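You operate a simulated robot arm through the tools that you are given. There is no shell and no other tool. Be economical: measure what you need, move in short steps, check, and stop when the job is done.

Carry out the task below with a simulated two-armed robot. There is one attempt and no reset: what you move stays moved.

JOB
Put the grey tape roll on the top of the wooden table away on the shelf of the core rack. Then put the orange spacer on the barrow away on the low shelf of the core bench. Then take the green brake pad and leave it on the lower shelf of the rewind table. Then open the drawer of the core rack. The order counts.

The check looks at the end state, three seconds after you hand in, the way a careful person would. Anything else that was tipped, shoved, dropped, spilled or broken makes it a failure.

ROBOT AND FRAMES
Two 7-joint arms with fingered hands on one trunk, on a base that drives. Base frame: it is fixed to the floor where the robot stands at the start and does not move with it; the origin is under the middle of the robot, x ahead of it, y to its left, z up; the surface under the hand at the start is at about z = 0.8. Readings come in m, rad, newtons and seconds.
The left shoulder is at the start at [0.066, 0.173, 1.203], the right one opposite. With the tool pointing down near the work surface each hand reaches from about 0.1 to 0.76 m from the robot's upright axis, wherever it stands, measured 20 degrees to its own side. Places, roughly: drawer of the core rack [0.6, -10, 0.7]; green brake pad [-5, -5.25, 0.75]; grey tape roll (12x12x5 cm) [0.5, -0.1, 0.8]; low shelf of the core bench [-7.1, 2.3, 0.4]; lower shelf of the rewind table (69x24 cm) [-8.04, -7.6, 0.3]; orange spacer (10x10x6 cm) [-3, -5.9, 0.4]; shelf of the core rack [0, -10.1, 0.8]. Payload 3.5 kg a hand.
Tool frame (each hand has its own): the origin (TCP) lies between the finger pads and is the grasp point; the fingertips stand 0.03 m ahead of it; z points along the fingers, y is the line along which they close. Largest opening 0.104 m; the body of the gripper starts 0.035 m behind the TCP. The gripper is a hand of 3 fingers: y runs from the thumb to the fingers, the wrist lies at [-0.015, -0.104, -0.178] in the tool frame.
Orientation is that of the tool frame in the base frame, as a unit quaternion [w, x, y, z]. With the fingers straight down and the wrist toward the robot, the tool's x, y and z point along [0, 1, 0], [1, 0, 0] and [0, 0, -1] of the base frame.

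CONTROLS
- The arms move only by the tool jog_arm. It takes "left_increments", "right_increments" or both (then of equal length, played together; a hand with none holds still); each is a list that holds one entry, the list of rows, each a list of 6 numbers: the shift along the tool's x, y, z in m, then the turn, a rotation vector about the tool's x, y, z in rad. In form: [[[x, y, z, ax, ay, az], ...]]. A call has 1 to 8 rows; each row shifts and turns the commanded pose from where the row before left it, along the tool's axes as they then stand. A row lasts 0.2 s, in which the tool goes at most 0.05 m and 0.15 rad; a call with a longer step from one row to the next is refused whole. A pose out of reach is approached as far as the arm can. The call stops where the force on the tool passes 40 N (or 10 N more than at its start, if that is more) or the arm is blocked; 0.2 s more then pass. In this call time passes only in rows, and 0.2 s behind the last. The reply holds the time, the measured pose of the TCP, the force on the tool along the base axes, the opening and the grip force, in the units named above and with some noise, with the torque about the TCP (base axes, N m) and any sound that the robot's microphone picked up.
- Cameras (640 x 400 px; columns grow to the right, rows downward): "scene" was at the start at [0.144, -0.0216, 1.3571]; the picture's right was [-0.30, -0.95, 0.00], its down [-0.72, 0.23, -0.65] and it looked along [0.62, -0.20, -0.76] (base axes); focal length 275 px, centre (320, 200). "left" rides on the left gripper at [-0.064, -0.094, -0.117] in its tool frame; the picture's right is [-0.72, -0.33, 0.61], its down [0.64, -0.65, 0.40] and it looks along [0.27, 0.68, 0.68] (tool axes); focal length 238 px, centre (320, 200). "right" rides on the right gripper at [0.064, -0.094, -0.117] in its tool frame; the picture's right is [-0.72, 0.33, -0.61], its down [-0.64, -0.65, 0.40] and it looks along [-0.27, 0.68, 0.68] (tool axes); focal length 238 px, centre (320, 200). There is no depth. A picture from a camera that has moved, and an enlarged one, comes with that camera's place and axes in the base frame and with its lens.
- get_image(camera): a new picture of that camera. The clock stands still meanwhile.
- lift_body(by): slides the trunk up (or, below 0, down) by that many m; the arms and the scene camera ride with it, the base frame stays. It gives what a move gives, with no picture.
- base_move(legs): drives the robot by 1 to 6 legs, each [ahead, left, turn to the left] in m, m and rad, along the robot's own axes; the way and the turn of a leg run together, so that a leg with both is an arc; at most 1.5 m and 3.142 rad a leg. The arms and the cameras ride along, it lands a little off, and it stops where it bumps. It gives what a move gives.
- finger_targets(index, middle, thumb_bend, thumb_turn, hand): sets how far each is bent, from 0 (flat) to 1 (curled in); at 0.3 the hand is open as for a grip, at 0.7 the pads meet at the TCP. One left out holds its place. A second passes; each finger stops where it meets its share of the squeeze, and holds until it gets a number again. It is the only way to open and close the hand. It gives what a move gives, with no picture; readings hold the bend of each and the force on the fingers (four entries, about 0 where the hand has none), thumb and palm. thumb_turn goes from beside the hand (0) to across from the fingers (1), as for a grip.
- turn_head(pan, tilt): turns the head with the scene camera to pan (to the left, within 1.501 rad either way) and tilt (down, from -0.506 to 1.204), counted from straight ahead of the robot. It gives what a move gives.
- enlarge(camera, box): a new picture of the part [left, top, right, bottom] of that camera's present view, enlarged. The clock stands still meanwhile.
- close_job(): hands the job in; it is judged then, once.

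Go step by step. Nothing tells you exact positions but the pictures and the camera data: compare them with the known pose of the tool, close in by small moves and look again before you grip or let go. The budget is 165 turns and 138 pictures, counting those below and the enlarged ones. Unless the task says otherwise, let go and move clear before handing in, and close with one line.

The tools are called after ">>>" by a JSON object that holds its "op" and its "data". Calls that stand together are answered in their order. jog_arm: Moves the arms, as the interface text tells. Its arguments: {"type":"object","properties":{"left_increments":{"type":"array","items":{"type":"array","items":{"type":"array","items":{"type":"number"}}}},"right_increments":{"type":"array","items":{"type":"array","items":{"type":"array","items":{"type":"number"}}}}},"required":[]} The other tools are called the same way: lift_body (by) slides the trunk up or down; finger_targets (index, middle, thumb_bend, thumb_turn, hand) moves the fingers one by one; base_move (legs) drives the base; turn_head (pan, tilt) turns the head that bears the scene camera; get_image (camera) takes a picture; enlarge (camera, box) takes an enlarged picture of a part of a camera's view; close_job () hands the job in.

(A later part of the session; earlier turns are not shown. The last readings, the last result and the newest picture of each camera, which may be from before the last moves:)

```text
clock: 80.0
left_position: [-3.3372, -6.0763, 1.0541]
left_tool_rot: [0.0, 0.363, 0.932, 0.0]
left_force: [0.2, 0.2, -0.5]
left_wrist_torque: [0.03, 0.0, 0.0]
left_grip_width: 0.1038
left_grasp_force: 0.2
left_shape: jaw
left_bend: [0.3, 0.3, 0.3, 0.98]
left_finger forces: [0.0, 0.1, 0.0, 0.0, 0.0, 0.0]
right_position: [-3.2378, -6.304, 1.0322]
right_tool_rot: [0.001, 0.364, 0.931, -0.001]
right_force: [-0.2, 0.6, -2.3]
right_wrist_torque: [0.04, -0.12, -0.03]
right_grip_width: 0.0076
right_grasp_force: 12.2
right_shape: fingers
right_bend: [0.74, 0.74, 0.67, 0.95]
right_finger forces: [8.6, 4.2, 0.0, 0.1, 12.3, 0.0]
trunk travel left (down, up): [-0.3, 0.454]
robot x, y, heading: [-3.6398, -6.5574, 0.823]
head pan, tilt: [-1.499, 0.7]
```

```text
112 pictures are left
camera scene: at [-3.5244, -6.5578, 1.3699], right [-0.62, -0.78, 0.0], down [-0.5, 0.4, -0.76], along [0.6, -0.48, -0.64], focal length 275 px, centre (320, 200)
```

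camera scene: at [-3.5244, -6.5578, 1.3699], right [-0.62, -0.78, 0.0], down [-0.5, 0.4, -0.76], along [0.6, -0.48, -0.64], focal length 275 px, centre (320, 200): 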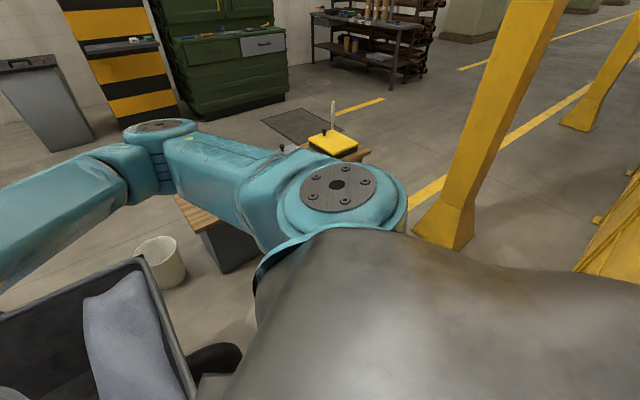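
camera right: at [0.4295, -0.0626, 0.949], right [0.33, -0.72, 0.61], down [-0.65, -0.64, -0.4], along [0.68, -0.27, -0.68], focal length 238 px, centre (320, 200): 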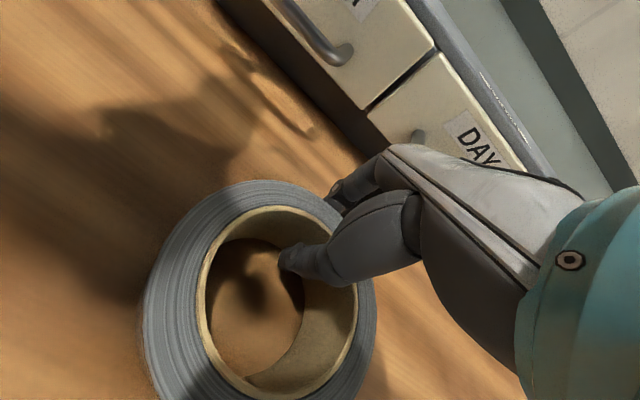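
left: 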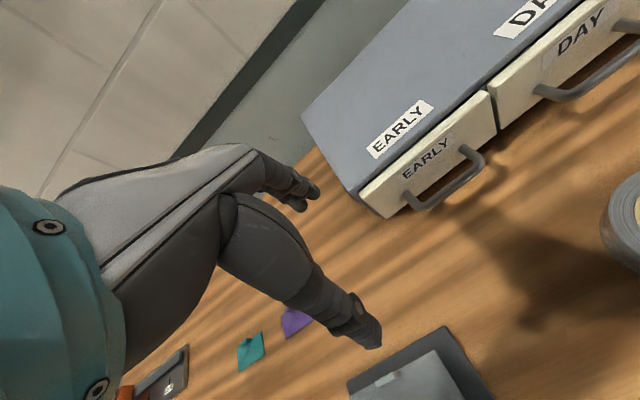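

>>> {"op": "base_move", "data": {"legs": [[0.02, -0.78, 0], [0, 0, -0.75]]}}

>>> {"op": "turn_head", "data": {"pan": -1.3, "tilt": 1.0}}

>>> {"op": "get_image", "data": {"camera": "scene"}}

>>> {"op": "turn_head", "data": {"pan": -0.5, "tilt": 0.9}}

>>> {"op": "get_image", "data": {"camera": "scene"}}

```text
clock: 86.2
left_position: [-2.508, -6.9376, 1.0554]
left_tool_rot: [0.0, 0.686, 0.727, -0.001]
left_force: [0.2, -1.4, 0.2]
left_wrist_torque: [-0.03, 0.04, 0.01]
left_grip_width: 0.1034
left_grasp_force: 0.0
left_shape: jaw
left_bend: [0.3, 0.3, 0.3, 0.98]
left_finger forces: [0.0, 0.1, 0.0, 0.0, 0.0, 0.0]
right_position: [-2.594, -7.1703, 1.0326]
right_tool_rot: [0.0, 0.686, 0.727, 0.0]
right_force: [0.8, 0.4, -1.8]
right_wrist_torque: [-0.09, -0.13, 0.01]
right_grip_width: 0.0077
right_grasp_force: 12.0
right_shape: fingers
right_bend: [0.74, 0.74, 0.67, 0.95]
right_finger forces: [8.5, 4.0, 0.0, 0.0, 12.0, 0.1]
trunk travel left (down, up): [-0.3, 0.454]
robot x, y, heading: [-3.0591, -7.0712, 0.06]
head pan, tilt: [-1.499, 0.7]
```

```text
clock: 87.0
left_position: [-2.5068, -6.9379, 1.0547]
left_tool_rot: [0.0, 0.687, 0.727, -0.001]
left_force: [-0.7, -0.4, -0.6]
left_wrist_torque: [0.02, 0.0, -0.02]
left_grip_width: 0.1033
left_grasp_force: 0.0
left_shape: jaw
left_bend: [0.3, 0.3, 0.3, 0.98]
left_finger forces: [0.0, 0.0, 0.0, 0.0, 0.0, 0.0]
right_position: [-2.5935, -7.1697, 1.032]
right_tool_rot: [0.001, 0.687, 0.727, -0.001]
right_force: [-0.6, 0.6, -2.4]
right_wrist_torque: [-0.04, -0.1, -0.03]
right_grip_width: 0.0077
right_grasp_force: 12.6
right_shape: fingers
right_bend: [0.74, 0.74, 0.67, 0.95]
right_finger forces: [8.4, 4.0, 0.0, 0.0, 12.0, 0.0]
trunk travel left (down, up): [-0.3, 0.454]
robot x, y, heading: [-3.0551, -7.0689, 0.056]
head pan, tilt: [-1.3, 1.0]
```

```text
111 pictures are left
camera scene: at [-2.9666, -7.134, 1.3465], right [-0.95, -0.32, 0.0], down [-0.27, 0.8, -0.54], along [0.17, -0.51, -0.84], focal length 275 px, centre (320, 200)
```

scene: 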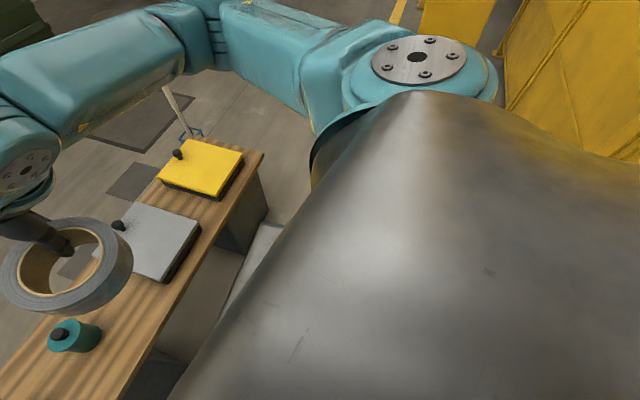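

```text
clock: 88.1
left_position: [-2.508, -6.9374, 1.054]
left_tool_rot: [0.0, 0.686, 0.727, 0.0]
left_force: [1.0, 0.2, -0.4]
left_wrist_torque: [-0.03, 0.01, 0.01]
left_grip_width: 0.1039
left_grasp_force: 0.1
left_shape: jaw
left_bend: [0.3, 0.3, 0.3, 0.98]
left_finger forces: [0.0, 0.1, 0.0, 0.0, 0.0, 0.1]
right_position: [-2.5931, -7.1693, 1.0325]
right_tool_rot: [0.001, 0.688, 0.726, -0.001]
right_force: [-0.8, -0.2, -2.0]
right_wrist_torque: [-0.03, -0.07, 0.02]
right_grip_width: 0.0078
right_grasp_force: 12.0
right_shape: fingers
right_bend: [0.74, 0.74, 0.67, 0.95]
right_finger forces: [8.5, 3.9, 0.0, 0.0, 12.1, 0.0]
trunk travel left (down, up): [-0.3, 0.454]
robot x, y, heading: [-3.0597, -7.0714, 0.056]
head pan, tilt: [-0.499, 0.901]
```

```text
110 pictures are left
camera scene: at [-2.9208, -7.1004, 1.3537], right [-0.43, -0.9, 0.0], down [-0.71, 0.34, -0.62], along [0.56, -0.27, -0.78], focal length 275 px, centre (320, 200)
```

scene: 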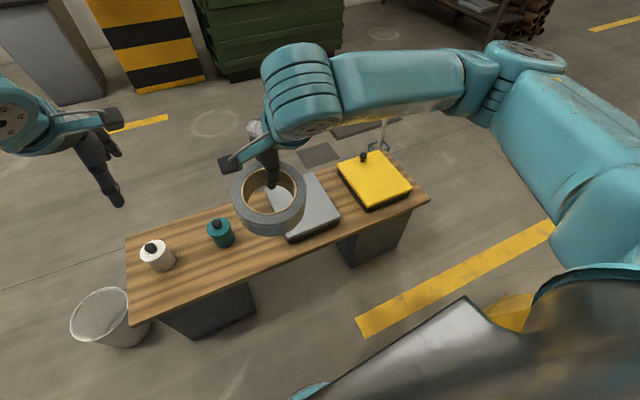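

The desk edge is at x=-2.45 and ends at y≈-7.86. The yellow post sits near (-2.95,-8.0), so the gap is tight. I'll tilt the left hand camera back to see how wide my own base is.

>>> {"op": "jog_arm", "data": {"left_increments": [[[0, 0, 0, 0.148, 0, 0], [0, 0, 0, 0.148, 0, 0], [0, 0, 0, 0.148, 0, 0], [0, 0, 0, 0.148, 0, 0], [0, 0, 0, 0.148, 0, 0], [0, 0, 0, 0.148, 0, 0], [0, 0, 0, 0.148, 0, 0], [0, 0, 0, 0.148, 0, 0]]]}}

>>> {"op": "get_image", "data": {"camera": "left"}}

```text
clock: 89.9
left_position: [-2.5316, -6.9392, 1.0447]
left_tool_rot: [-0.353, 0.605, 0.621, -0.354]
left_force: [0.3, 0.3, -1.9]
left_wrist_torque: [0.03, 0.02, -0.02]
left_grip_width: 0.1037
left_grasp_force: 0.0
left_shape: jaw
left_bend: [0.3, 0.3, 0.3, 0.98]
left_finger forces: [0.0, 0.0, 0.0, 0.0, 0.1, 0.1]
left hand out of reach, approached as far as the arm can: row 7, 8
right_position: [-2.5942, -7.169, 1.0319]
right_tool_rot: [0.001, 0.687, 0.727, -0.001]
right_force: [0.5, 0.1, -2.5]
right_wrist_torque: [-0.02, -0.12, -0.01]
right_grip_width: 0.0076
right_grasp_force: 12.6
right_shape: fingers
right_bend: [0.74, 0.74, 0.67, 0.95]
right_finger forces: [8.5, 4.0, 0.0, 0.0, 12.0, 0.1]
trunk travel left (down, up): [-0.3, 0.454]
robot x, y, heading: [-3.0614, -7.0729, 0.057]
head pan, tilt: [-0.499, 0.901]
```

```text
109 pictures are left
camera left: at [-2.4779, -7.0043, 1.1854], right [-0.68, -0.73, -0.03], down [-0.69, 0.62, 0.37], along [-0.25, 0.27, -0.93], focal length 238 px, centre (320, 200)
```

left: 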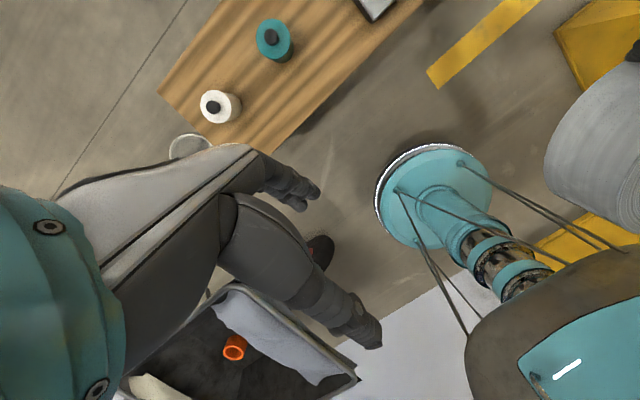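

My own base is only a disc about 0.52 m wide with a thin column, and everything else is above z≈0.9. The desk–post gap (~0.47 m) is too narrow, so I'll go back out. With the trunk raised, the aisle between bench and wall may work; I'm restoring the left hand and raising the trunk first.

>>> {"op": "jog_arm", "data": {"left_increments": [[[0, 0, 0, -0.148, 0, 0], [0, 0, 0, -0.148, 0, 0], [0, 0, 0, -0.148, 0, 0], [0, 0, 0, -0.148, 0, 0], [0, 0, 0, -0.148, 0, 0], [0, 0, 0, -0.148, 0, 0], [0, 0, 0, -0.148, 0, 0], [0, 0, 0, -0.148, 0, 0]]]}}

>>> {"op": "lift_body", "data": {"by": 0.44}}

>>> {"op": "turn_head", "data": {"pan": -1.0, "tilt": 0.75}}

>>> {"op": "get_image", "data": {"camera": "scene"}}

```text
clock: 91.7
left_position: [-2.5331, -6.9386, 1.0441]
left_tool_rot: [0.045, 0.698, 0.713, 0.054]
left_force: [0.2, 1.1, 0.2]
left_wrist_torque: [-0.01, 0.01, 0.0]
left_grip_width: 0.1035
left_grasp_force: 0.0
left_shape: jaw
left_bend: [0.3, 0.3, 0.3, 0.97]
left_finger forces: [0.0, 0.0, 0.0, 0.1, 0.0, 0.1]
right_position: [-2.5938, -7.1689, 1.032]
right_tool_rot: [0.0, 0.688, 0.726, 0.0]
right_force: [-0.7, -0.5, -2.1]
right_wrist_torque: [0.0, -0.16, 0.02]
right_grip_width: 0.0075
right_grasp_force: 12.8
right_shape: fingers
right_bend: [0.74, 0.74, 0.67, 0.95]
right_finger forces: [8.6, 4.1, 0.1, 0.0, 12.5, 0.1]
trunk travel left (down, up): [-0.3, 0.454]
robot x, y, heading: [-3.0606, -7.0769, 0.055]
head pan, tilt: [-0.499, 0.901]
```

```text
refused: 0.44 is not a number from -0.4 to 0.4
```

```text
clock: 92.6
left_position: [-2.5339, -6.9376, 1.0422]
left_tool_rot: [0.043, 0.699, 0.712, 0.052]
left_force: [1.0, -0.1, -0.3]
left_wrist_torque: [-0.02, 0.0, -0.02]
left_grip_width: 0.1038
left_grasp_force: 0.0
left_shape: jaw
left_bend: [0.3, 0.3, 0.3, 0.97]
left_finger forces: [0.0, 0.1, 0.0, 0.0, 0.0, 0.0]
right_position: [-2.5952, -7.1681, 1.032]
right_tool_rot: [0.0, 0.687, 0.727, 0.0]
right_force: [0.2, -0.5, -2.4]
right_wrist_torque: [-0.07, -0.12, -0.01]
right_grip_width: 0.0078
right_grasp_force: 12.7
right_shape: fingers
right_bend: [0.74, 0.74, 0.67, 0.95]
right_finger forces: [8.6, 4.2, 0.1, 0.0, 12.3, 0.0]
trunk travel left (down, up): [-0.3, 0.454]
robot x, y, heading: [-3.0597, -7.074, 0.055]
head pan, tilt: [-1.0, 0.75]
```

```text
108 pictures are left
camera scene: at [-2.9403, -7.135, 1.3656], right [-0.81, -0.59, 0.0], down [-0.4, 0.55, -0.73], along [0.43, -0.59, -0.68], focal length 275 px, centre (320, 200)
```

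scene: 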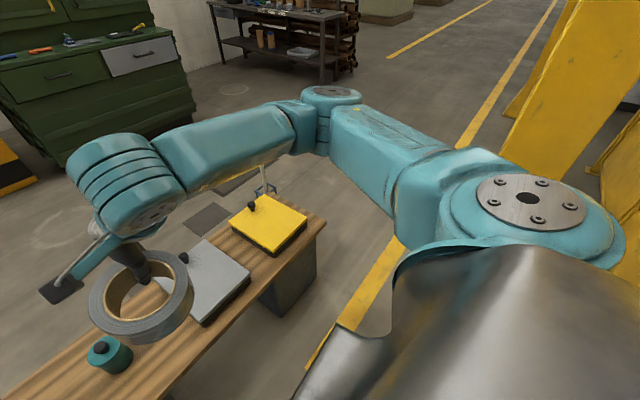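

>>> {"op": "lift_body", "data": {"by": 0.4}}

>>> {"op": "base_move", "data": {"legs": [[0, 0, -0.9]]}}

>>> {"op": "turn_head", "data": {"pan": -0.6, "tilt": 1.0}}

>>> {"op": "get_image", "data": {"camera": "scene"}}

```text
clock: 96.5
left_position: [-2.5334, -6.9385, 1.4433]
left_tool_rot: [0.044, 0.699, 0.712, 0.054]
left_force: [0.1, 0.1, 0.2]
left_wrist_torque: [0.01, -0.02, 0.0]
left_grip_width: 0.1037
left_grasp_force: 0.0
left_shape: jaw
left_bend: [0.3, 0.3, 0.3, 0.97]
left_finger forces: [0.0, 0.0, 0.0, 0.0, 0.0, 0.1]
right_position: [-2.5936, -7.1701, 1.4327]
right_tool_rot: [0.0, 0.688, 0.726, 0.0]
right_force: [0.8, 1.0, -2.5]
right_wrist_torque: [-0.05, -0.13, 0.0]
right_grip_width: 0.0074
right_grasp_force: 12.1
right_shape: fingers
right_bend: [0.74, 0.74, 0.67, 0.95]
right_finger forces: [8.7, 4.1, 0.1, 0.1, 12.4, 0.0]
trunk travel left (down, up): [-0.7, 0.054]
robot x, y, heading: [-3.0578, -7.0753, 0.055]
head pan, tilt: [-1.0, 0.75]
```

```text
clock: 99.2
left_position: [-2.6232, -7.3977, 1.4444]
left_tool_rot: [0.063, 0.937, 0.342, 0.029]
left_force: [0.1, -0.6, 0.6]
left_wrist_torque: [-0.01, 0.02, -0.03]
left_grip_width: 0.1037
left_grasp_force: 0.0
left_shape: jaw
left_bend: [0.3, 0.3, 0.3, 0.97]
left_finger forces: [0.1, 0.0, 0.0, 0.1, 0.0, 0.0]
right_position: [-2.8417, -7.4954, 1.433]
right_tool_rot: [0.001, 0.933, 0.359, -0.001]
right_force: [-0.3, -0.9, -2.1]
right_wrist_torque: [-0.16, -0.02, 0.01]
right_grip_width: 0.0076
right_grasp_force: 11.9
right_shape: fingers
right_bend: [0.74, 0.74, 0.67, 0.95]
right_finger forces: [8.5, 4.0, 0.1, 0.1, 12.0, 0.1]
trunk travel left (down, up): [-0.7, 0.054]
robot x, y, heading: [-3.0612, -7.0727, -0.837]
head pan, tilt: [-1.0, 0.75]
```

```text
clock: 100.0
left_position: [-2.6232, -7.3977, 1.4441]
left_tool_rot: [0.063, 0.937, 0.341, 0.029]
left_force: [-0.8, 0.2, -0.3]
left_wrist_torque: [0.01, 0.01, -0.03]
left_grip_width: 0.1038
left_grasp_force: 0.0
left_shape: jaw
left_bend: [0.3, 0.3, 0.3, 0.97]
left_finger forces: [0.1, 0.0, 0.0, 0.0, 0.0, 0.0]
right_position: [-2.8421, -7.4955, 1.4333]
right_tool_rot: [0.001, 0.933, 0.359, -0.001]
right_force: [-0.2, 0.1, -2.4]
right_wrist_torque: [-0.14, -0.04, -0.01]
right_grip_width: 0.0073
right_grasp_force: 12.0
right_shape: fingers
right_bend: [0.74, 0.74, 0.67, 0.95]
right_finger forces: [8.4, 4.0, 0.0, 0.0, 12.0, 0.1]
trunk travel left (down, up): [-0.7, 0.054]
robot x, y, heading: [-3.0586, -7.0709, -0.834]
head pan, tilt: [-0.6, 1.0]
```

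```text
107 pictures are left
camera scene: at [-3.0419, -7.1486, 1.7486], right [-0.99, -0.13, 0.0], down [-0.11, 0.83, -0.54], along [0.07, -0.54, -0.84], focal length 275 px, centre (320, 200)
```

scene: 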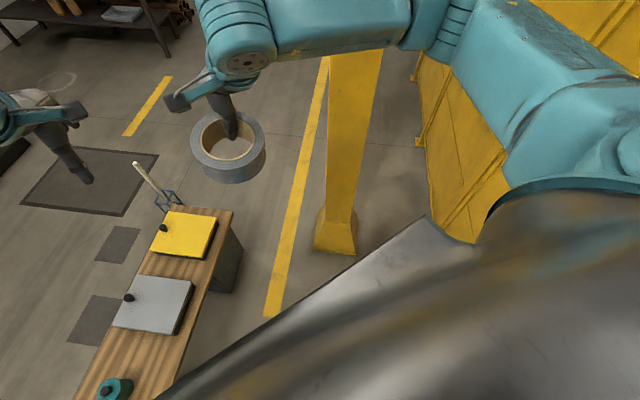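

The gap is confirmed too narrow. I'm backing out the way I came, trunk raised.

>>> {"op": "base_move", "data": {"legs": [[0, 0, 1.635], [-0.033, 1.139, 0], [0.86, 0.836, 0]]}}

```text
clock: 115.3
left_position: [-3.534, -4.6376, 1.4437]
left_tool_rot: [0.021, 0.4, 0.914, 0.066]
left_force: [0.8, -1.0, 0.6]
left_wrist_torque: [0.01, 0.01, 0.04]
left_grip_width: 0.1035
left_grasp_force: 0.1
left_shape: jaw
left_bend: [0.3, 0.3, 0.3, 0.97]
left_finger forces: [0.0, 0.1, 0.0, 0.1, 0.1, 0.0]
right_position: [-3.4249, -4.8503, 1.433]
right_tool_rot: [0.0, 0.385, 0.923, -0.001]
right_force: [0.2, -0.3, -2.2]
right_wrist_torque: [0.03, -0.12, 0.01]
right_grip_width: 0.0071
right_grasp_force: 12.2
right_shape: fingers
right_bend: [0.74, 0.74, 0.67, 0.95]
right_finger forces: [8.5, 3.9, 0.0, 0.1, 11.7, 0.0]
trunk travel left (down, up): [-0.7, 0.054]
robot x, y, heading: [-3.8342, -5.0846, 0.781]
head pan, tilt: [-0.6, 1.0]
```

>>> {"op": "turn_head", "data": {"pan": -0.85, "tilt": 0.7}}

>>> {"op": "get_image", "data": {"camera": "scene"}}

>>> {"op": "turn_head", "data": {"pan": 1.4, "tilt": 0.3}}

>>> {"op": "get_image", "data": {"camera": "scene"}}

```text
clock: 116.1
left_position: [-3.533, -4.6364, 1.4444]
left_tool_rot: [0.023, 0.4, 0.914, 0.065]
left_force: [-0.6, -0.2, -0.1]
left_wrist_torque: [-0.02, -0.02, 0.0]
left_grip_width: 0.1036
left_grasp_force: 0.1
left_shape: jaw
left_bend: [0.3, 0.3, 0.3, 0.97]
left_finger forces: [0.0, 0.0, 0.0, 0.0, 0.0, 0.0]
right_position: [-3.426, -4.8489, 1.4328]
right_tool_rot: [0.0, 0.385, 0.923, -0.001]
right_force: [-0.1, -0.3, -2.0]
right_wrist_torque: [0.01, -0.12, -0.02]
right_grip_width: 0.0071
right_grasp_force: 11.8
right_shape: fingers
right_bend: [0.74, 0.74, 0.67, 0.95]
right_finger forces: [8.5, 3.8, 0.0, 0.0, 11.8, 0.0]
trunk travel left (down, up): [-0.7, 0.054]
robot x, y, heading: [-3.8377, -5.0869, 0.781]
head pan, tilt: [-0.85, 0.7]
```

```text
106 pictures are left
camera scene: at [-3.7435, -5.0831, 1.7719], right [-0.07, -1.0, 0.0], down [-0.64, 0.04, -0.76], along [0.76, -0.05, -0.64], focal length 275 px, centre (320, 200)
```

scene: 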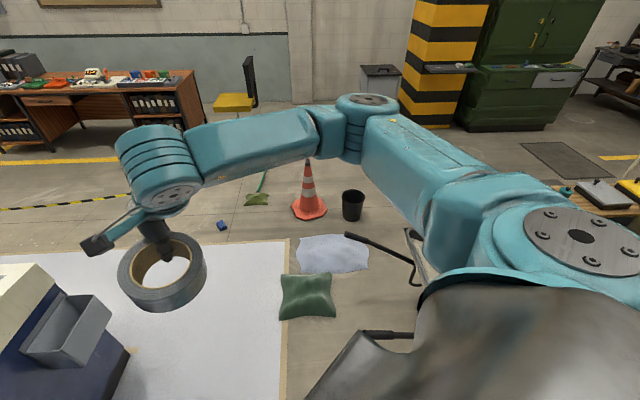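

```text
clock: 118.2
left_position: [-3.5338, -4.6365, 1.4436]
left_tool_rot: [0.022, 0.4, 0.914, 0.066]
left_force: [-0.2, 0.3, -0.2]
left_wrist_torque: [0.01, -0.02, 0.03]
left_grip_width: 0.1038
left_grasp_force: 0.0
left_shape: jaw
left_bend: [0.3, 0.3, 0.3, 0.97]
left_finger forces: [0.0, 0.0, 0.0, 0.1, 0.1, 0.0]
right_position: [-3.4252, -4.8501, 1.4329]
right_tool_rot: [0.001, 0.384, 0.923, -0.001]
right_force: [0.0, -0.3, -2.2]
right_wrist_torque: [0.03, -0.12, 0.01]
right_grip_width: 0.0072
right_grasp_force: 11.9
right_shape: fingers
right_bend: [0.74, 0.74, 0.67, 0.95]
right_finger forces: [8.5, 3.8, 0.0, 0.1, 11.9, 0.0]
trunk travel left (down, up): [-0.7, 0.054]
robot x, y, heading: [-3.8363, -5.0842, 0.783]
head pan, tilt: [1.4, 0.3]
```

```text
105 pictures are left
camera scene: at [-3.8816, -5.0011, 1.8081], right [0.82, 0.57, 0.0], down [0.17, -0.24, -0.96], along [-0.55, 0.78, -0.3], focal length 275 px, centre (320, 200)
```

scene: 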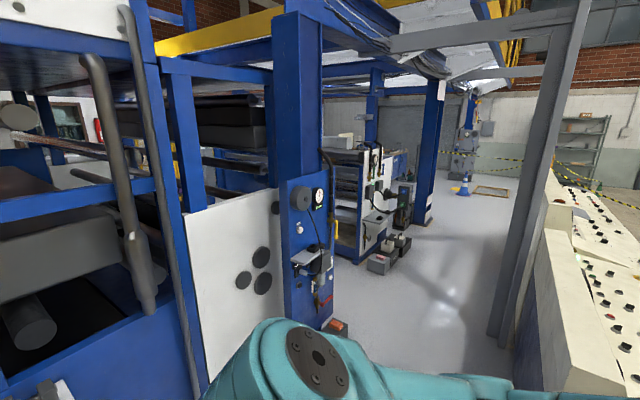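

>>> {"op": "turn_head", "data": {"pan": -0.55, "tilt": 0.5}}

>>> {"op": "enlarge", "data": {"camera": "scene", "box": [100, 60, 420, 260]}}

```text
clock: 120.1
left_position: [-3.5336, -4.6369, 1.4439]
left_tool_rot: [0.022, 0.401, 0.914, 0.065]
left_force: [0.3, -0.3, 0.2]
left_wrist_torque: [-0.01, 0.01, 0.0]
left_grip_width: 0.1041
left_grasp_force: 0.0
left_shape: jaw
left_bend: [0.3, 0.3, 0.3, 0.97]
left_finger forces: [0.0, 0.0, 0.0, 0.0, 0.0, 0.0]
right_position: [-3.4258, -4.8496, 1.4343]
right_tool_rot: [0.001, 0.384, 0.923, 0.0]
right_force: [0.2, -0.7, -2.3]
right_wrist_torque: [0.05, -0.12, 0.01]
right_grip_width: 0.0068
right_grasp_force: 11.8
right_shape: fingers
right_bend: [0.74, 0.74, 0.67, 0.95]
right_finger forces: [8.5, 3.8, 0.0, 0.0, 11.8, 0.0]
trunk travel left (down, up): [-0.7, 0.054]
robot x, y, heading: [-3.8402, -5.0867, 0.781]
head pan, tilt: [-0.55, 0.499]
```

```text
2.00 times, centred on (260, 160) of scene
camera zoom: at [-3.7396, -5.0567, 1.7897], right [0.23, -0.97, 0.0], down [-0.47, -0.11, -0.88], along [0.85, 0.2, -0.48], focal length 549 px, centre (440, 280)
```

zoom: 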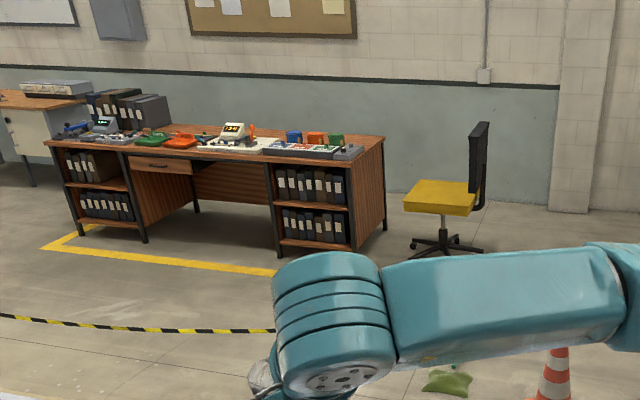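

Behind the bench there is about 0.8 m of clear floor to the wall. I'm driving back north and round to the bench's near end.

>>> {"op": "base_move", "data": {"legs": [[0.833, -0.14, 0], [0.779, -0.209, 0], [1.379, 0.041, 0], [1.058, 0.641, 0], [0.831, 0.838, 0], [0, 0, -0.78]]}}

>>> {"op": "turn_head", "data": {"pan": 0, "tilt": 0.7}}

>>> {"op": "get_image", "data": {"camera": "scene"}}

```text
clock: 148.3
left_position: [-0.6099, -0.7579, 1.4446]
left_tool_rot: [0.044, 0.709, 0.702, 0.053]
left_force: [0.7, 0.8, -0.3]
left_wrist_torque: [0.02, 0.03, 0.01]
left_grip_width: 0.1035
left_grasp_force: 0.0
left_shape: jaw
left_bend: [0.3, 0.3, 0.3, 0.97]
left_finger forces: [0.1, 0.1, 0.1, 0.0, 0.0, 0.1]
right_position: [-0.678, -0.9864, 1.4339]
right_tool_rot: [0.0, 0.698, 0.716, 0.0]
right_force: [0.2, 0.5, -2.1]
right_wrist_torque: [-0.06, -0.09, 0.04]
right_grip_width: 0.0071
right_grasp_force: 12.1
right_shape: fingers
right_bend: [0.74, 0.74, 0.67, 0.95]
right_finger forces: [8.4, 3.8, 0.1, 0.0, 11.8, 0.1]
trunk travel left (down, up): [-0.7, 0.054]
robot x, y, heading: [-1.1398, -0.8756, 0.028]
head pan, tilt: [-0.55, 0.499]
```

```text
clock: 149.3
left_position: [-0.611, -0.7585, 1.4448]
left_tool_rot: [0.045, 0.709, 0.702, 0.052]
left_force: [-0.4, -0.1, -0.2]
left_wrist_torque: [0.04, -0.01, 0.02]
left_grip_width: 0.1038
left_grasp_force: 0.0
left_shape: jaw
left_bend: [0.3, 0.3, 0.3, 0.97]
left_finger forces: [0.0, 0.0, 0.0, 0.0, 0.1, 0.0]
right_position: [-0.678, -0.987, 1.4331]
right_tool_rot: [0.0, 0.698, 0.716, -0.001]
right_force: [-0.2, -0.7, -2.8]
right_wrist_torque: [-0.04, -0.1, 0.0]
right_grip_width: 0.0074
right_grasp_force: 12.0
right_shape: fingers
right_bend: [0.74, 0.74, 0.68, 0.95]
right_finger forces: [8.6, 3.7, 0.1, 0.0, 11.7, 0.0]
trunk travel left (down, up): [-0.7, 0.054]
robot x, y, heading: [-1.1392, -0.876, 0.028]
head pan, tilt: [0.0, 0.7]
```

```text
103 pictures are left
camera scene: at [-1.0432, -0.8736, 1.772], right [0.03, -1.0, 0.0], down [-0.64, -0.02, -0.77], along [0.76, 0.02, -0.64], focal length 275 px, centre (320, 200)
```

scene: 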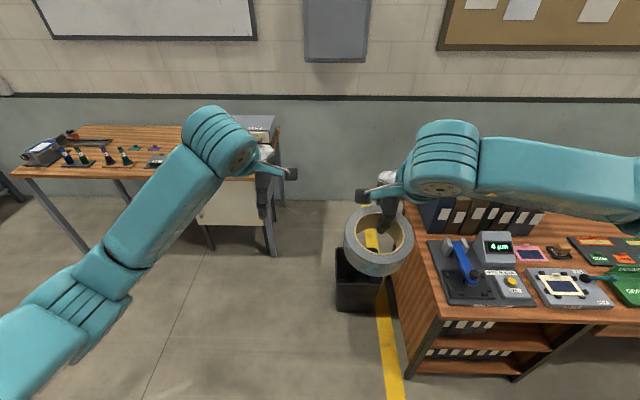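

A dark waste bin stands at the bench's end near (0,-1.0), which narrows the entry. I'll move closer and measure it.

>>> {"op": "base_move", "data": {"legs": [[0.4, 0.22, -0.03]]}}

>>> {"op": "turn_head", "data": {"pan": -0.15, "tilt": 1.0}}

>>> {"op": "get_image", "data": {"camera": "scene"}}

>>> {"op": "get_image", "data": {"camera": "right"}}

```text
clock: 152.0
left_position: [-0.2121, -0.5358, 1.4445]
left_tool_rot: [0.045, 0.715, 0.695, 0.053]
left_force: [0.7, -0.9, -0.1]
left_wrist_torque: [-0.02, 0.02, -0.03]
left_grip_width: 0.1035
left_grasp_force: 0.0
left_shape: jaw
left_bend: [0.3, 0.3, 0.3, 0.97]
left_finger forces: [0.1, 0.1, 0.0, 0.0, 0.0, 0.0]
right_position: [-0.284, -0.7645, 1.432]
right_tool_rot: [-0.001, 0.705, 0.709, 0.0]
right_force: [-0.2, -1.1, -3.4]
right_wrist_torque: [-0.06, -0.1, 0.0]
right_grip_width: 0.0068
right_grasp_force: 12.2
right_shape: fingers
right_bend: [0.74, 0.74, 0.67, 0.95]
right_finger forces: [8.5, 3.8, 0.0, 0.1, 11.8, 0.1]
trunk travel left (down, up): [-0.7, 0.054]
robot x, y, heading: [-0.7436, -0.6445, 0.008]
head pan, tilt: [0.0, 0.7]
```

```text
clock: 152.8
left_position: [-0.2115, -0.5353, 1.4439]
left_tool_rot: [0.045, 0.716, 0.695, 0.053]
left_force: [0.3, -0.8, -0.4]
left_wrist_torque: [0.0, 0.0, 0.01]
left_grip_width: 0.1038
left_grasp_force: 0.1
left_shape: jaw
left_bend: [0.3, 0.3, 0.3, 0.97]
left_finger forces: [0.0, 0.1, 0.0, 0.0, 0.0, 0.1]
right_position: [-0.2834, -0.7636, 1.4328]
right_tool_rot: [-0.001, 0.705, 0.709, -0.001]
right_force: [0.1, 0.4, -1.9]
right_wrist_torque: [-0.1, -0.11, -0.01]
right_grip_width: 0.007
right_grasp_force: 12.2
right_shape: fingers
right_bend: [0.74, 0.74, 0.67, 0.95]
right_finger forces: [8.7, 3.8, 0.1, 0.1, 11.8, 0.0]
trunk travel left (down, up): [-0.7, 0.054]
robot x, y, heading: [-0.7431, -0.6484, 0.006]
head pan, tilt: [-0.15, 1.0]
```

```text
102 pictures are left
camera scene: at [-0.6626, -0.6535, 1.7486], right [-0.14, -0.99, 0.0], down [-0.83, 0.12, -0.54], along [0.54, -0.08, -0.84], focal length 275 px, centre (320, 200)
```

scene: 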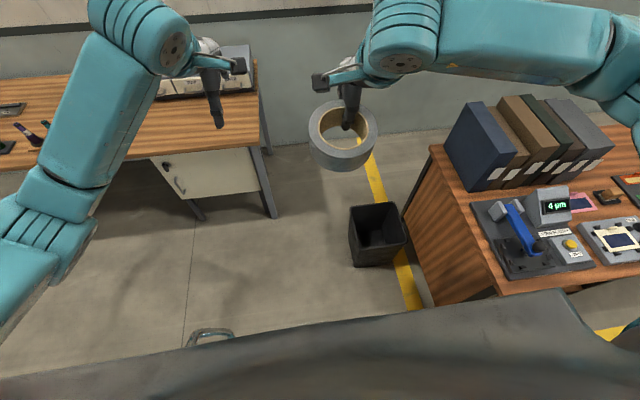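

```text
101 pictures are left
camera right: at [-0.3766, -0.7013, 1.5491], right [0.33, -0.72, 0.61], down [-0.65, -0.65, -0.4], along [0.68, -0.26, -0.68], focal length 238 px, centre (320, 200)
```

right: 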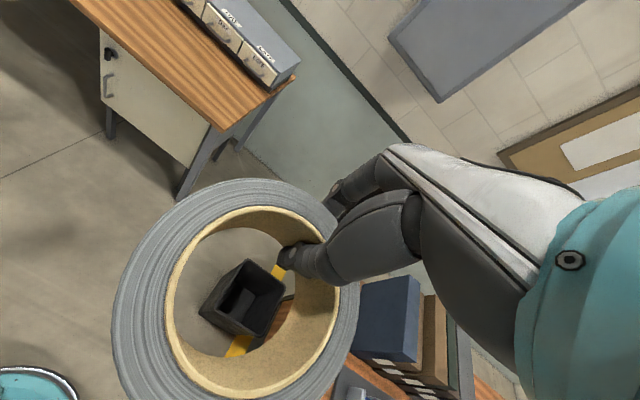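

The bin–table-leg gap (~0.52 m) is no wider than my base, so this way is out too. The other stops lie to the west anyway, so I'll go back past the tarp and look along the aisle between the press and the fence.

>>> {"op": "base_move", "data": {"legs": [[-0.5, -0.25, 0], [0, -1.2, 0], [-0.35, -1.1, 0], [-0.85, -1.0, 0]]}}

>>> {"op": "turn_head", "data": {"pan": -1.45, "tilt": 0.75}}

>>> {"op": "get_image", "data": {"camera": "scene"}}

```text
clock: 173.4
left_position: [-1.9779, -4.0632, 1.4449]
left_tool_rot: [0.046, 0.722, 0.688, 0.052]
left_force: [0.4, -0.6, 0.3]
left_wrist_torque: [-0.01, 0.01, -0.01]
left_grip_width: 0.1035
left_grasp_force: 0.0
left_shape: jaw
left_bend: [0.3, 0.3, 0.3, 0.97]
left_finger forces: [0.1, 0.0, 0.0, 0.1, 0.1, 0.1]
right_position: [-2.0546, -4.29, 1.4319]
right_tool_rot: [0.0, 0.712, 0.703, -0.001]
right_force: [0.5, 0.6, -2.5]
right_wrist_torque: [-0.06, -0.11, 0.0]
right_grip_width: 0.0067
right_grasp_force: 11.8
right_shape: fingers
right_bend: [0.74, 0.74, 0.67, 0.95]
right_finger forces: [8.6, 3.7, 0.0, 0.0, 12.0, 0.1]
trunk travel left (down, up): [-0.7, 0.054]
robot x, y, heading: [-2.5138, -4.1666, -0.013]
head pan, tilt: [-0.15, 1.0]
```

```text
clock: 174.9
left_position: [-1.9786, -4.063, 1.4439]
left_tool_rot: [0.046, 0.722, 0.688, 0.051]
left_force: [-0.5, -0.9, 0.0]
left_wrist_torque: [0.01, 0.0, 0.01]
left_grip_width: 0.104
left_grasp_force: 0.1
left_shape: jaw
left_bend: [0.3, 0.3, 0.3, 0.97]
left_finger forces: [0.1, 0.0, 0.1, 0.0, 0.0, 0.0]
right_position: [-2.0549, -4.2906, 1.433]
right_tool_rot: [0.0, 0.712, 0.702, -0.001]
right_force: [-0.1, 0.6, -1.6]
right_wrist_torque: [-0.05, -0.16, -0.03]
right_grip_width: 0.0071
right_grasp_force: 12.2
right_shape: fingers
right_bend: [0.74, 0.74, 0.67, 0.95]
right_finger forces: [8.6, 3.6, 0.1, 0.1, 12.0, 0.0]
trunk travel left (down, up): [-0.7, 0.054]
robot x, y, heading: [-2.5093, -4.1601, -0.014]
head pan, tilt: [-1.45, 0.75]
```

```text
100 pictures are left
camera scene: at [-2.4911, -4.2437, 1.7677], right [-0.99, -0.11, 0.0], down [-0.07, 0.68, -0.73], along [0.08, -0.73, -0.68], focal length 275 px, centre (320, 200)
```

scene: 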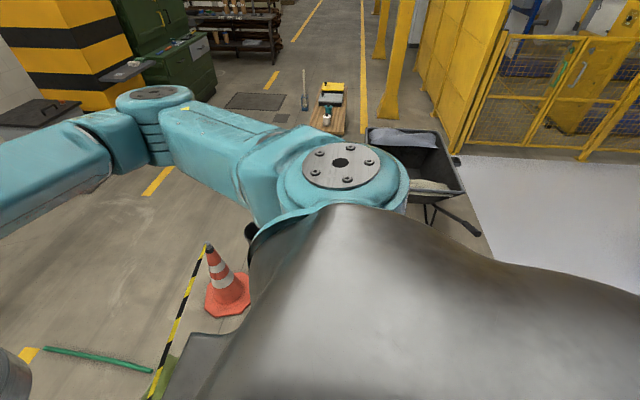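

>>> {"op": "base_move", "data": {"legs": [[-0.63, -0.45, 0], [-0.7, -0.5, 0], [-0.2, -0.95, 0], [0, 0, 3.1]]}}

>>> {"op": "turn_head", "data": {"pan": 0.1, "tilt": 0.4}}

>>> {"op": "get_image", "data": {"camera": "scene"}}

>>> {"op": "turn_head", "data": {"pan": 0.9, "tilt": 0.2}}

>>> {"op": "get_image", "data": {"camera": "scene"}}

```text
clock: 195.1
left_position: [-4.5397, -6.1843, 1.4441]
left_tool_rot: [0.054, 0.713, -0.698, -0.044]
left_force: [0.3, -0.4, 0.1]
left_wrist_torque: [-0.02, 0.01, 0.0]
left_grip_width: 0.1038
left_grasp_force: 0.0
left_shape: jaw
left_bend: [0.3, 0.3, 0.3, 0.97]
left_finger forces: [0.1, 0.0, 0.1, 0.0, 0.0, 0.0]
right_position: [-4.4798, -5.952, 1.4325]
right_tool_rot: [-0.001, 0.727, -0.687, 0.0]
right_force: [0.2, 0.1, -1.6]
right_wrist_torque: [0.06, 0.16, 0.0]
right_grip_width: 0.006
right_grasp_force: 12.1
right_shape: fingers
right_bend: [0.74, 0.74, 0.68, 0.95]
right_finger forces: [8.5, 3.6, 0.0, 0.0, 11.3, 0.0]
trunk travel left (down, up): [-0.7, 0.054]
robot x, y, heading: [-4.0145, -6.0494, -3.089]
head pan, tilt: [-1.45, 0.75]
```

```text
clock: 196.8
left_position: [-4.5389, -6.1822, 1.4445]
left_tool_rot: [0.053, 0.713, -0.697, -0.044]
left_force: [-0.2, 0.6, 0.1]
left_wrist_torque: [-0.05, 0.01, 0.01]
left_grip_width: 0.1037
left_grasp_force: 0.0
left_shape: jaw
left_bend: [0.3, 0.3, 0.3, 0.97]
left_finger forces: [0.0, 0.1, 0.0, 0.0, 0.1, 0.0]
right_position: [-4.4786, -5.9524, 1.432]
right_tool_rot: [-0.001, 0.727, -0.686, 0.001]
right_force: [1.1, 0.7, -2.1]
right_wrist_torque: [0.08, 0.12, 0.0]
right_grip_width: 0.0061
right_grasp_force: 11.8
right_shape: fingers
right_bend: [0.74, 0.74, 0.68, 0.95]
right_finger forces: [8.5, 3.5, 0.1, 0.0, 11.2, 0.0]
trunk travel left (down, up): [-0.7, 0.054]
robot x, y, heading: [-4.0172, -6.0487, -3.082]
head pan, tilt: [0.099, 0.4]
```

```text
99 pictures are left
camera scene: at [-4.116, -6.0609, 1.7988], right [-0.15, 0.99, 0.0], down [0.38, 0.06, -0.92], along [-0.91, -0.14, -0.39], focal length 275 px, centre (320, 200)
```

scene: 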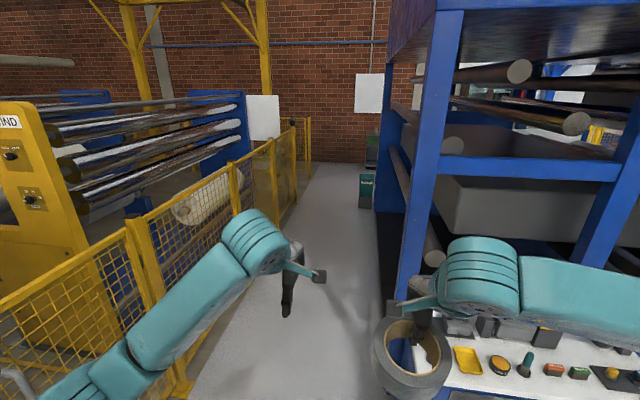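

```text
clock: 197.9
left_position: [-4.5396, -6.1832, 1.4439]
left_tool_rot: [0.054, 0.713, -0.698, -0.044]
left_force: [0.2, 0.8, 0.1]
left_wrist_torque: [0.01, 0.01, -0.04]
left_grip_width: 0.1033
left_grasp_force: 0.1
left_shape: jaw
left_bend: [0.3, 0.3, 0.3, 0.97]
left_finger forces: [0.1, 0.0, 0.1, 0.0, 0.1, 0.0]
right_position: [-4.4791, -5.9509, 1.432]
right_tool_rot: [-0.001, 0.727, -0.686, 0.0]
right_force: [-0.8, 0.1, -3.1]
right_wrist_torque: [0.03, 0.15, -0.02]
right_grip_width: 0.0063
right_grasp_force: 11.6
right_shape: fingers
right_bend: [0.74, 0.74, 0.68, 0.95]
right_finger forces: [8.5, 3.7, 0.0, 0.1, 11.3, 0.0]
trunk travel left (down, up): [-0.7, 0.054]
robot x, y, heading: [-4.0171, -6.0503, -3.085]
head pan, tilt: [0.901, 0.201]
```

```text
98 pictures are left
camera scene: at [-4.0783, -6.1228, 1.8174], right [-0.82, 0.58, 0.0], down [0.12, 0.16, -0.98], along [-0.57, -0.8, -0.2], focal length 275 px, centre (320, 200)
```

scene: 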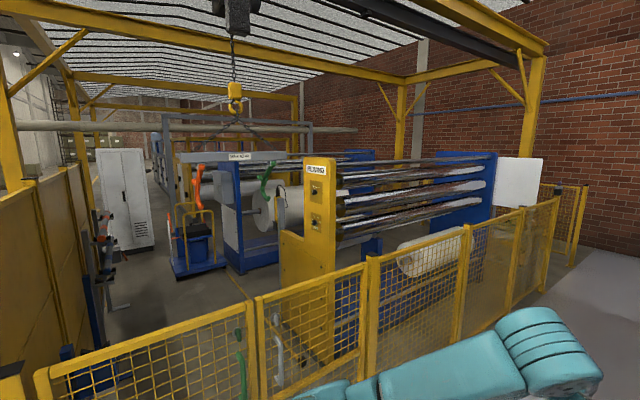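

The aisle between the press and the fence is about 1.2 m wide. The rewind machine is inside the fence, and its inside seems to connect on to the main corridor. I'll drive west along the aisle and look for an opening.

>>> {"op": "base_move", "data": {"legs": [[1.0, 0.48, -0.056], [1.2, 0, 0], [1.1, 0, 0]]}}

>>> {"op": "turn_head", "data": {"pan": 0.7, "tilt": 0.4}}

>>> {"op": "get_image", "data": {"camera": "scene"}}

>>> {"op": "turn_head", "data": {"pan": -0.3, "tilt": 0.3}}

>>> {"op": "get_image", "data": {"camera": "scene"}}

```text
clock: 214.6
left_position: [-7.8578, -6.694, 1.4449]
left_tool_rot: [-0.053, -0.702, 0.709, 0.044]
left_force: [0.4, -0.6, -0.6]
left_wrist_torque: [0.01, 0.04, 0.01]
left_grip_width: 0.1035
left_grasp_force: 0.1
left_shape: jaw
left_bend: [0.3, 0.3, 0.3, 0.97]
left_finger forces: [0.1, 0.0, 0.0, 0.0, 0.1, 0.0]
right_position: [-7.7875, -6.4648, 1.4315]
right_tool_rot: [-0.001, 0.715, -0.699, -0.001]
right_force: [-0.2, 0.6, -2.0]
right_wrist_torque: [0.07, 0.15, 0.0]
right_grip_width: 0.0062
right_grasp_force: 12.0
right_shape: fingers
right_bend: [0.74, 0.74, 0.68, 0.95]
right_finger forces: [8.6, 3.6, 0.1, 0.1, 11.4, 0.0]
trunk travel left (down, up): [-0.7, 0.054]
robot x, y, heading: [-7.326, -6.5748, -3.118]
head pan, tilt: [0.901, 0.201]
```

```text
clock: 215.3
left_position: [-7.857, -6.6932, 1.4437]
left_tool_rot: [-0.052, -0.702, 0.709, 0.045]
left_force: [-0.3, -0.2, 0.2]
left_wrist_torque: [-0.01, -0.05, 0.0]
left_grip_width: 0.1039
left_grasp_force: 0.1
left_shape: jaw
left_bend: [0.3, 0.3, 0.3, 0.97]
left_finger forces: [0.1, 0.1, 0.1, 0.0, 0.0, 0.1]
right_position: [-7.7901, -6.4658, 1.4326]
right_tool_rot: [-0.001, 0.716, -0.698, -0.001]
right_force: [-0.1, -0.5, -2.8]
right_wrist_torque: [0.06, 0.12, 0.03]
right_grip_width: 0.0062
right_grasp_force: 11.9
right_shape: fingers
right_bend: [0.74, 0.74, 0.68, 0.95]
right_finger forces: [8.7, 3.6, 0.1, 0.0, 11.5, 0.1]
trunk travel left (down, up): [-0.7, 0.054]
robot x, y, heading: [-7.3282, -6.5748, -3.108]
head pan, tilt: [0.7, 0.4]
```

```text
97 pictures are left
camera scene: at [-7.4076, -6.6343, 1.7989], right [-0.66, 0.75, 0.0], down [0.29, 0.26, -0.92], along [-0.69, -0.61, -0.39], focal length 275 px, centre (320, 200)
```

scene: 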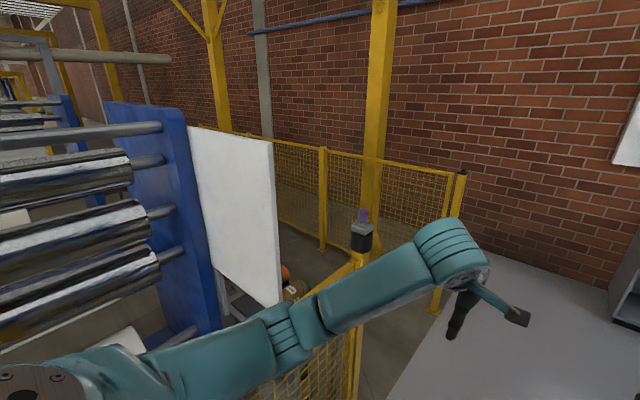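

```text
clock: 216.6
left_position: [-7.8568, -6.6938, 1.444]
left_tool_rot: [-0.053, -0.702, 0.709, 0.045]
left_force: [-0.1, 0.0, 0.0]
left_wrist_torque: [0.01, -0.03, 0.0]
left_grip_width: 0.1037
left_grasp_force: 0.0
left_shape: jaw
left_bend: [0.3, 0.3, 0.3, 0.97]
left_finger forces: [0.1, 0.0, 0.0, 0.0, 0.0, 0.1]
right_position: [-7.7908, -6.4643, 1.4321]
right_tool_rot: [-0.001, 0.716, -0.698, 0.001]
right_force: [-0.2, 0.5, -2.2]
right_wrist_torque: [0.08, 0.08, -0.02]
right_grip_width: 0.0063
right_grasp_force: 11.7
right_shape: fingers
right_bend: [0.74, 0.74, 0.68, 0.95]
right_finger forces: [8.6, 3.6, 0.1, 0.0, 11.5, 0.0]
trunk travel left (down, up): [-0.7, 0.054]
robot x, y, heading: [-7.3278, -6.5748, -3.113]
head pan, tilt: [-0.3, 0.3]
```

```text
96 pictures are left
camera scene: at [-7.4277, -6.5476, 1.8081], right [0.27, 0.96, 0.0], down [0.28, -0.08, -0.96], along [-0.92, 0.26, -0.3], focal length 275 px, centre (320, 200)
```

scene: 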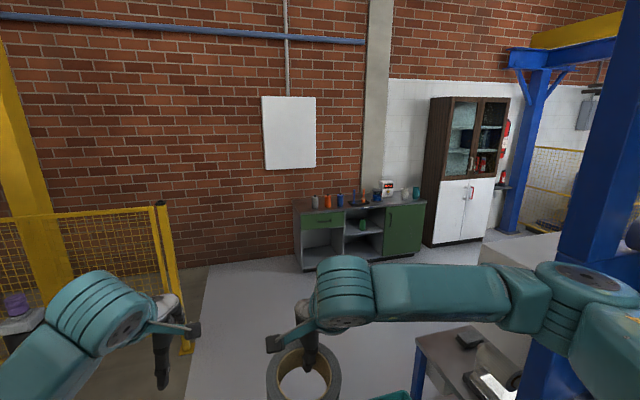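

There is an opening in the fence between x≈-8.3 and -9.4. I'll go to it and look south.

>>> {"op": "base_move", "data": {"legs": [[1.45, -0.08, 0], [0, 0, 1.54]]}}

>>> {"op": "turn_head", "data": {"pan": 0.2, "tilt": 0.6}}

>>> {"op": "get_image", "data": {"camera": "scene"}}

>>> {"op": "turn_head", "data": {"pan": 0.45, "tilt": 0.2}}

>>> {"op": "get_image", "data": {"camera": "scene"}}

```text
clock: 227.5
left_position: [-8.6529, -7.0816, 1.4448]
left_tool_rot: [0.068, 0.998, -0.005, 0.006]
left_force: [-0.1, 0.1, -0.8]
left_wrist_torque: [0.03, 0.01, -0.03]
left_grip_width: 0.1036
left_grasp_force: 0.1
left_shape: jaw
left_bend: [0.3, 0.3, 0.3, 0.97]
left_finger forces: [0.0, 0.0, 0.0, 0.0, 0.0, 0.1]
right_position: [-8.8806, -7.014, 1.4328]
right_tool_rot: [-0.001, 1.0, 0.013, -0.001]
right_force: [-0.6, 0.6, -1.9]
right_wrist_torque: [-0.12, 0.08, 0.0]
right_grip_width: 0.0061
right_grasp_force: 11.6
right_shape: fingers
right_bend: [0.74, 0.74, 0.68, 0.95]
right_finger forces: [8.5, 3.5, 0.1, 0.1, 11.1, 0.1]
trunk travel left (down, up): [-0.7, 0.054]
robot x, y, heading: [-8.7706, -6.5552, -1.547]
head pan, tilt: [-0.3, 0.3]
```

```text
clock: 228.5
left_position: [-8.653, -7.0819, 1.4444]
left_tool_rot: [0.069, 0.998, -0.005, 0.006]
left_force: [0.3, -0.8, -0.4]
left_wrist_torque: [0.03, 0.0, 0.01]
left_grip_width: 0.1035
left_grasp_force: 0.0
left_shape: jaw
left_bend: [0.3, 0.3, 0.3, 0.97]
left_finger forces: [0.0, 0.1, 0.0, 0.1, 0.0, 0.1]
right_position: [-8.8813, -7.0139, 1.4322]
right_tool_rot: [-0.001, 1.0, 0.013, -0.002]
right_force: [0.5, 1.0, -2.1]
right_wrist_torque: [-0.12, 0.06, -0.01]
right_grip_width: 0.0059
right_grasp_force: 11.5
right_shape: fingers
right_bend: [0.74, 0.74, 0.68, 0.95]
right_finger forces: [8.6, 3.5, 0.0, 0.1, 11.2, 0.0]
trunk travel left (down, up): [-0.7, 0.054]
robot x, y, heading: [-8.7732, -6.551, -1.545]
head pan, tilt: [0.201, 0.6]
```

```text
95 pictures are left
camera scene: at [-8.7512, -6.6479, 1.7806], right [-0.97, -0.22, 0.0], down [-0.13, 0.55, -0.83], along [0.18, -0.8, -0.56], focal length 275 px, centre (320, 200)
```

scene: 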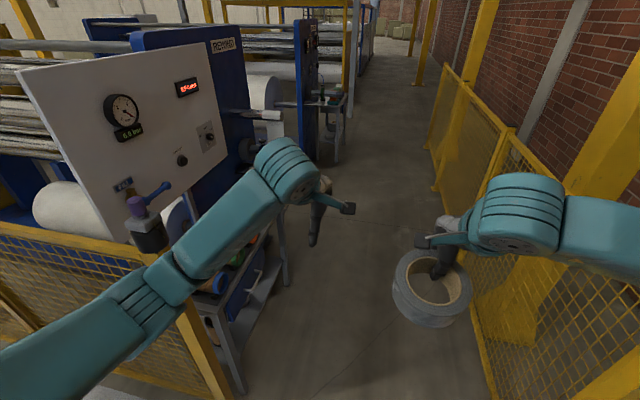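

```text
clock: 229.3
left_position: [-8.6535, -7.0814, 1.4442]
left_tool_rot: [0.068, 0.998, -0.004, 0.006]
left_force: [-0.4, 0.2, 0.3]
left_wrist_torque: [-0.04, 0.04, -0.02]
left_grip_width: 0.1036
left_grasp_force: 0.1
left_shape: jaw
left_bend: [0.3, 0.3, 0.3, 0.97]
left_finger forces: [0.1, 0.0, 0.0, 0.1, 0.0, 0.1]
right_position: [-8.8813, -7.0142, 1.4319]
right_tool_rot: [-0.001, 1.0, 0.013, -0.001]
right_force: [-0.6, -0.3, -1.8]
right_wrist_torque: [-0.08, 0.08, 0.0]
right_grip_width: 0.0059
right_grasp_force: 11.6
right_shape: fingers
right_bend: [0.74, 0.74, 0.68, 0.95]
right_finger forces: [8.5, 3.5, 0.0, 0.0, 11.2, 0.0]
trunk travel left (down, up): [-0.7, 0.054]
robot x, y, heading: [-8.7711, -6.5547, -1.545]
head pan, tilt: [0.45, 0.201]
```

```text
94 pictures are left
camera scene: at [-8.7282, -6.6446, 1.8173], right [-0.89, -0.46, 0.0], down [-0.09, 0.18, -0.98], along [0.45, -0.87, -0.2], focal length 275 px, centre (320, 200)
```

scene: 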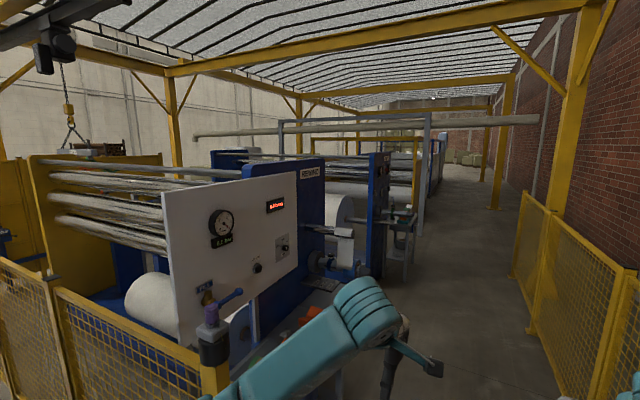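

There is a clear aisle running south past the rewind machine, so this is the way round. I'm driving south.

>>> {"op": "base_move", "data": {"legs": [[1.45, -0.1, 0], [1.45, -0.05, 0], [1.2, -0.05, 0]]}}

>>> {"op": "turn_head", "data": {"pan": 0.35, "tilt": 0.35}}

>>> {"op": "get_image", "data": {"camera": "scene"}}

>>> {"op": "turn_head", "data": {"pan": 1.2, "tilt": 0.35}}

>>> {"op": "get_image", "data": {"camera": "scene"}}

```text
clock: 248.8
left_position: [-8.8684, -11.1358, 1.4453]
left_tool_rot: [0.069, 0.997, -0.027, 0.005]
left_force: [-0.5, -0.2, -0.2]
left_wrist_torque: [-0.04, 0.0, -0.02]
left_grip_width: 0.1038
left_grasp_force: 0.1
left_shape: jaw
left_bend: [0.3, 0.3, 0.3, 0.97]
left_finger forces: [0.1, 0.0, 0.1, 0.0, 0.0, 0.0]
right_position: [-9.0938, -11.0568, 1.4325]
right_tool_rot: [-0.002, 1.0, -0.01, -0.001]
right_force: [-0.3, -0.1, -2.2]
right_wrist_torque: [-0.12, 0.07, -0.02]
right_grip_width: 0.006
right_grasp_force: 11.2
right_shape: fingers
right_bend: [0.74, 0.74, 0.68, 0.95]
right_finger forces: [8.6, 3.6, 0.0, 0.0, 11.3, 0.0]
trunk travel left (down, up): [-0.7, 0.054]
robot x, y, heading: [-8.9612, -10.6006, -1.594]
head pan, tilt: [0.45, 0.201]
```

```text
clock: 249.5
left_position: [-8.8688, -11.1357, 1.4441]
left_tool_rot: [0.07, 0.997, -0.029, 0.004]
left_force: [0.2, -0.5, -0.6]
left_wrist_torque: [-0.02, -0.02, -0.01]
left_grip_width: 0.104
left_grasp_force: 0.1
left_shape: jaw
left_bend: [0.3, 0.3, 0.3, 0.97]
left_finger forces: [0.0, 0.1, 0.0, 0.1, 0.1, 0.1]
right_position: [-9.0937, -11.059, 1.4321]
right_tool_rot: [-0.002, 1.0, -0.011, -0.001]
right_force: [0.5, 0.0, -2.4]
right_wrist_torque: [-0.11, 0.06, -0.03]
right_grip_width: 0.006
right_grasp_force: 11.6
right_shape: fingers
right_bend: [0.74, 0.74, 0.68, 0.95]
right_finger forces: [8.6, 3.5, 0.1, 0.1, 11.3, 0.0]
trunk travel left (down, up): [-0.7, 0.054]
robot x, y, heading: [-8.9643, -10.6012, -1.587]
head pan, tilt: [0.351, 0.351]
```

```text
93 pictures are left
camera scene: at [-8.9326, -10.6989, 1.8034], right [-0.95, -0.32, 0.0], down [-0.11, 0.33, -0.94], along [0.3, -0.89, -0.34], focal length 275 px, centre (320, 200)
```

scene: 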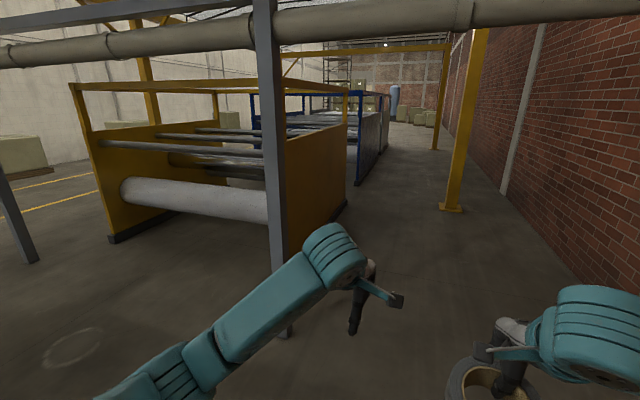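

```text
clock: 250.7
left_position: [-8.8686, -11.1361, 1.4434]
left_tool_rot: [0.069, 0.997, -0.028, 0.005]
left_force: [-0.6, 0.7, -0.4]
left_wrist_torque: [0.01, -0.02, -0.01]
left_grip_width: 0.1036
left_grasp_force: 0.1
left_shape: jaw
left_bend: [0.3, 0.3, 0.3, 0.97]
left_finger forces: [0.0, 0.0, 0.1, 0.0, 0.0, 0.0]
right_position: [-9.0943, -11.0574, 1.4311]
right_tool_rot: [-0.001, 1.0, -0.011, -0.001]
right_force: [1.1, -0.2, -2.4]
right_wrist_torque: [-0.12, 0.06, 0.01]
right_grip_width: 0.0062
right_grasp_force: 11.8
right_shape: fingers
right_bend: [0.74, 0.74, 0.68, 0.95]
right_finger forces: [8.6, 3.5, 0.1, 0.0, 11.3, 0.0]
trunk travel left (down, up): [-0.7, 0.054]
robot x, y, heading: [-8.9611, -10.6022, -1.592]
head pan, tilt: [1.201, 0.351]
```

```text
92 pictures are left
camera scene: at [-8.8767, -10.6461, 1.8034], right [-0.38, -0.92, 0.0], down [-0.32, 0.13, -0.94], along [0.87, -0.36, -0.34], focal length 275 px, centre (320, 200)
```

scene: 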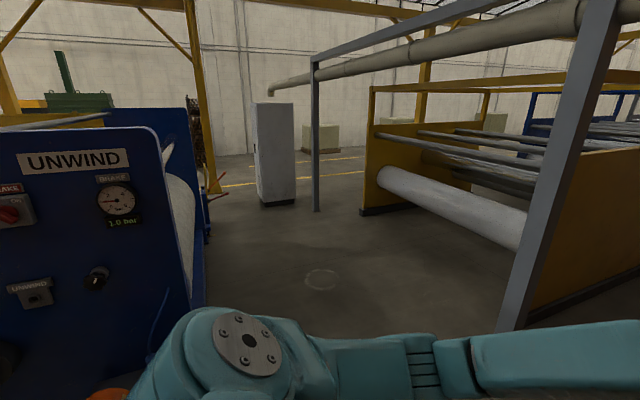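

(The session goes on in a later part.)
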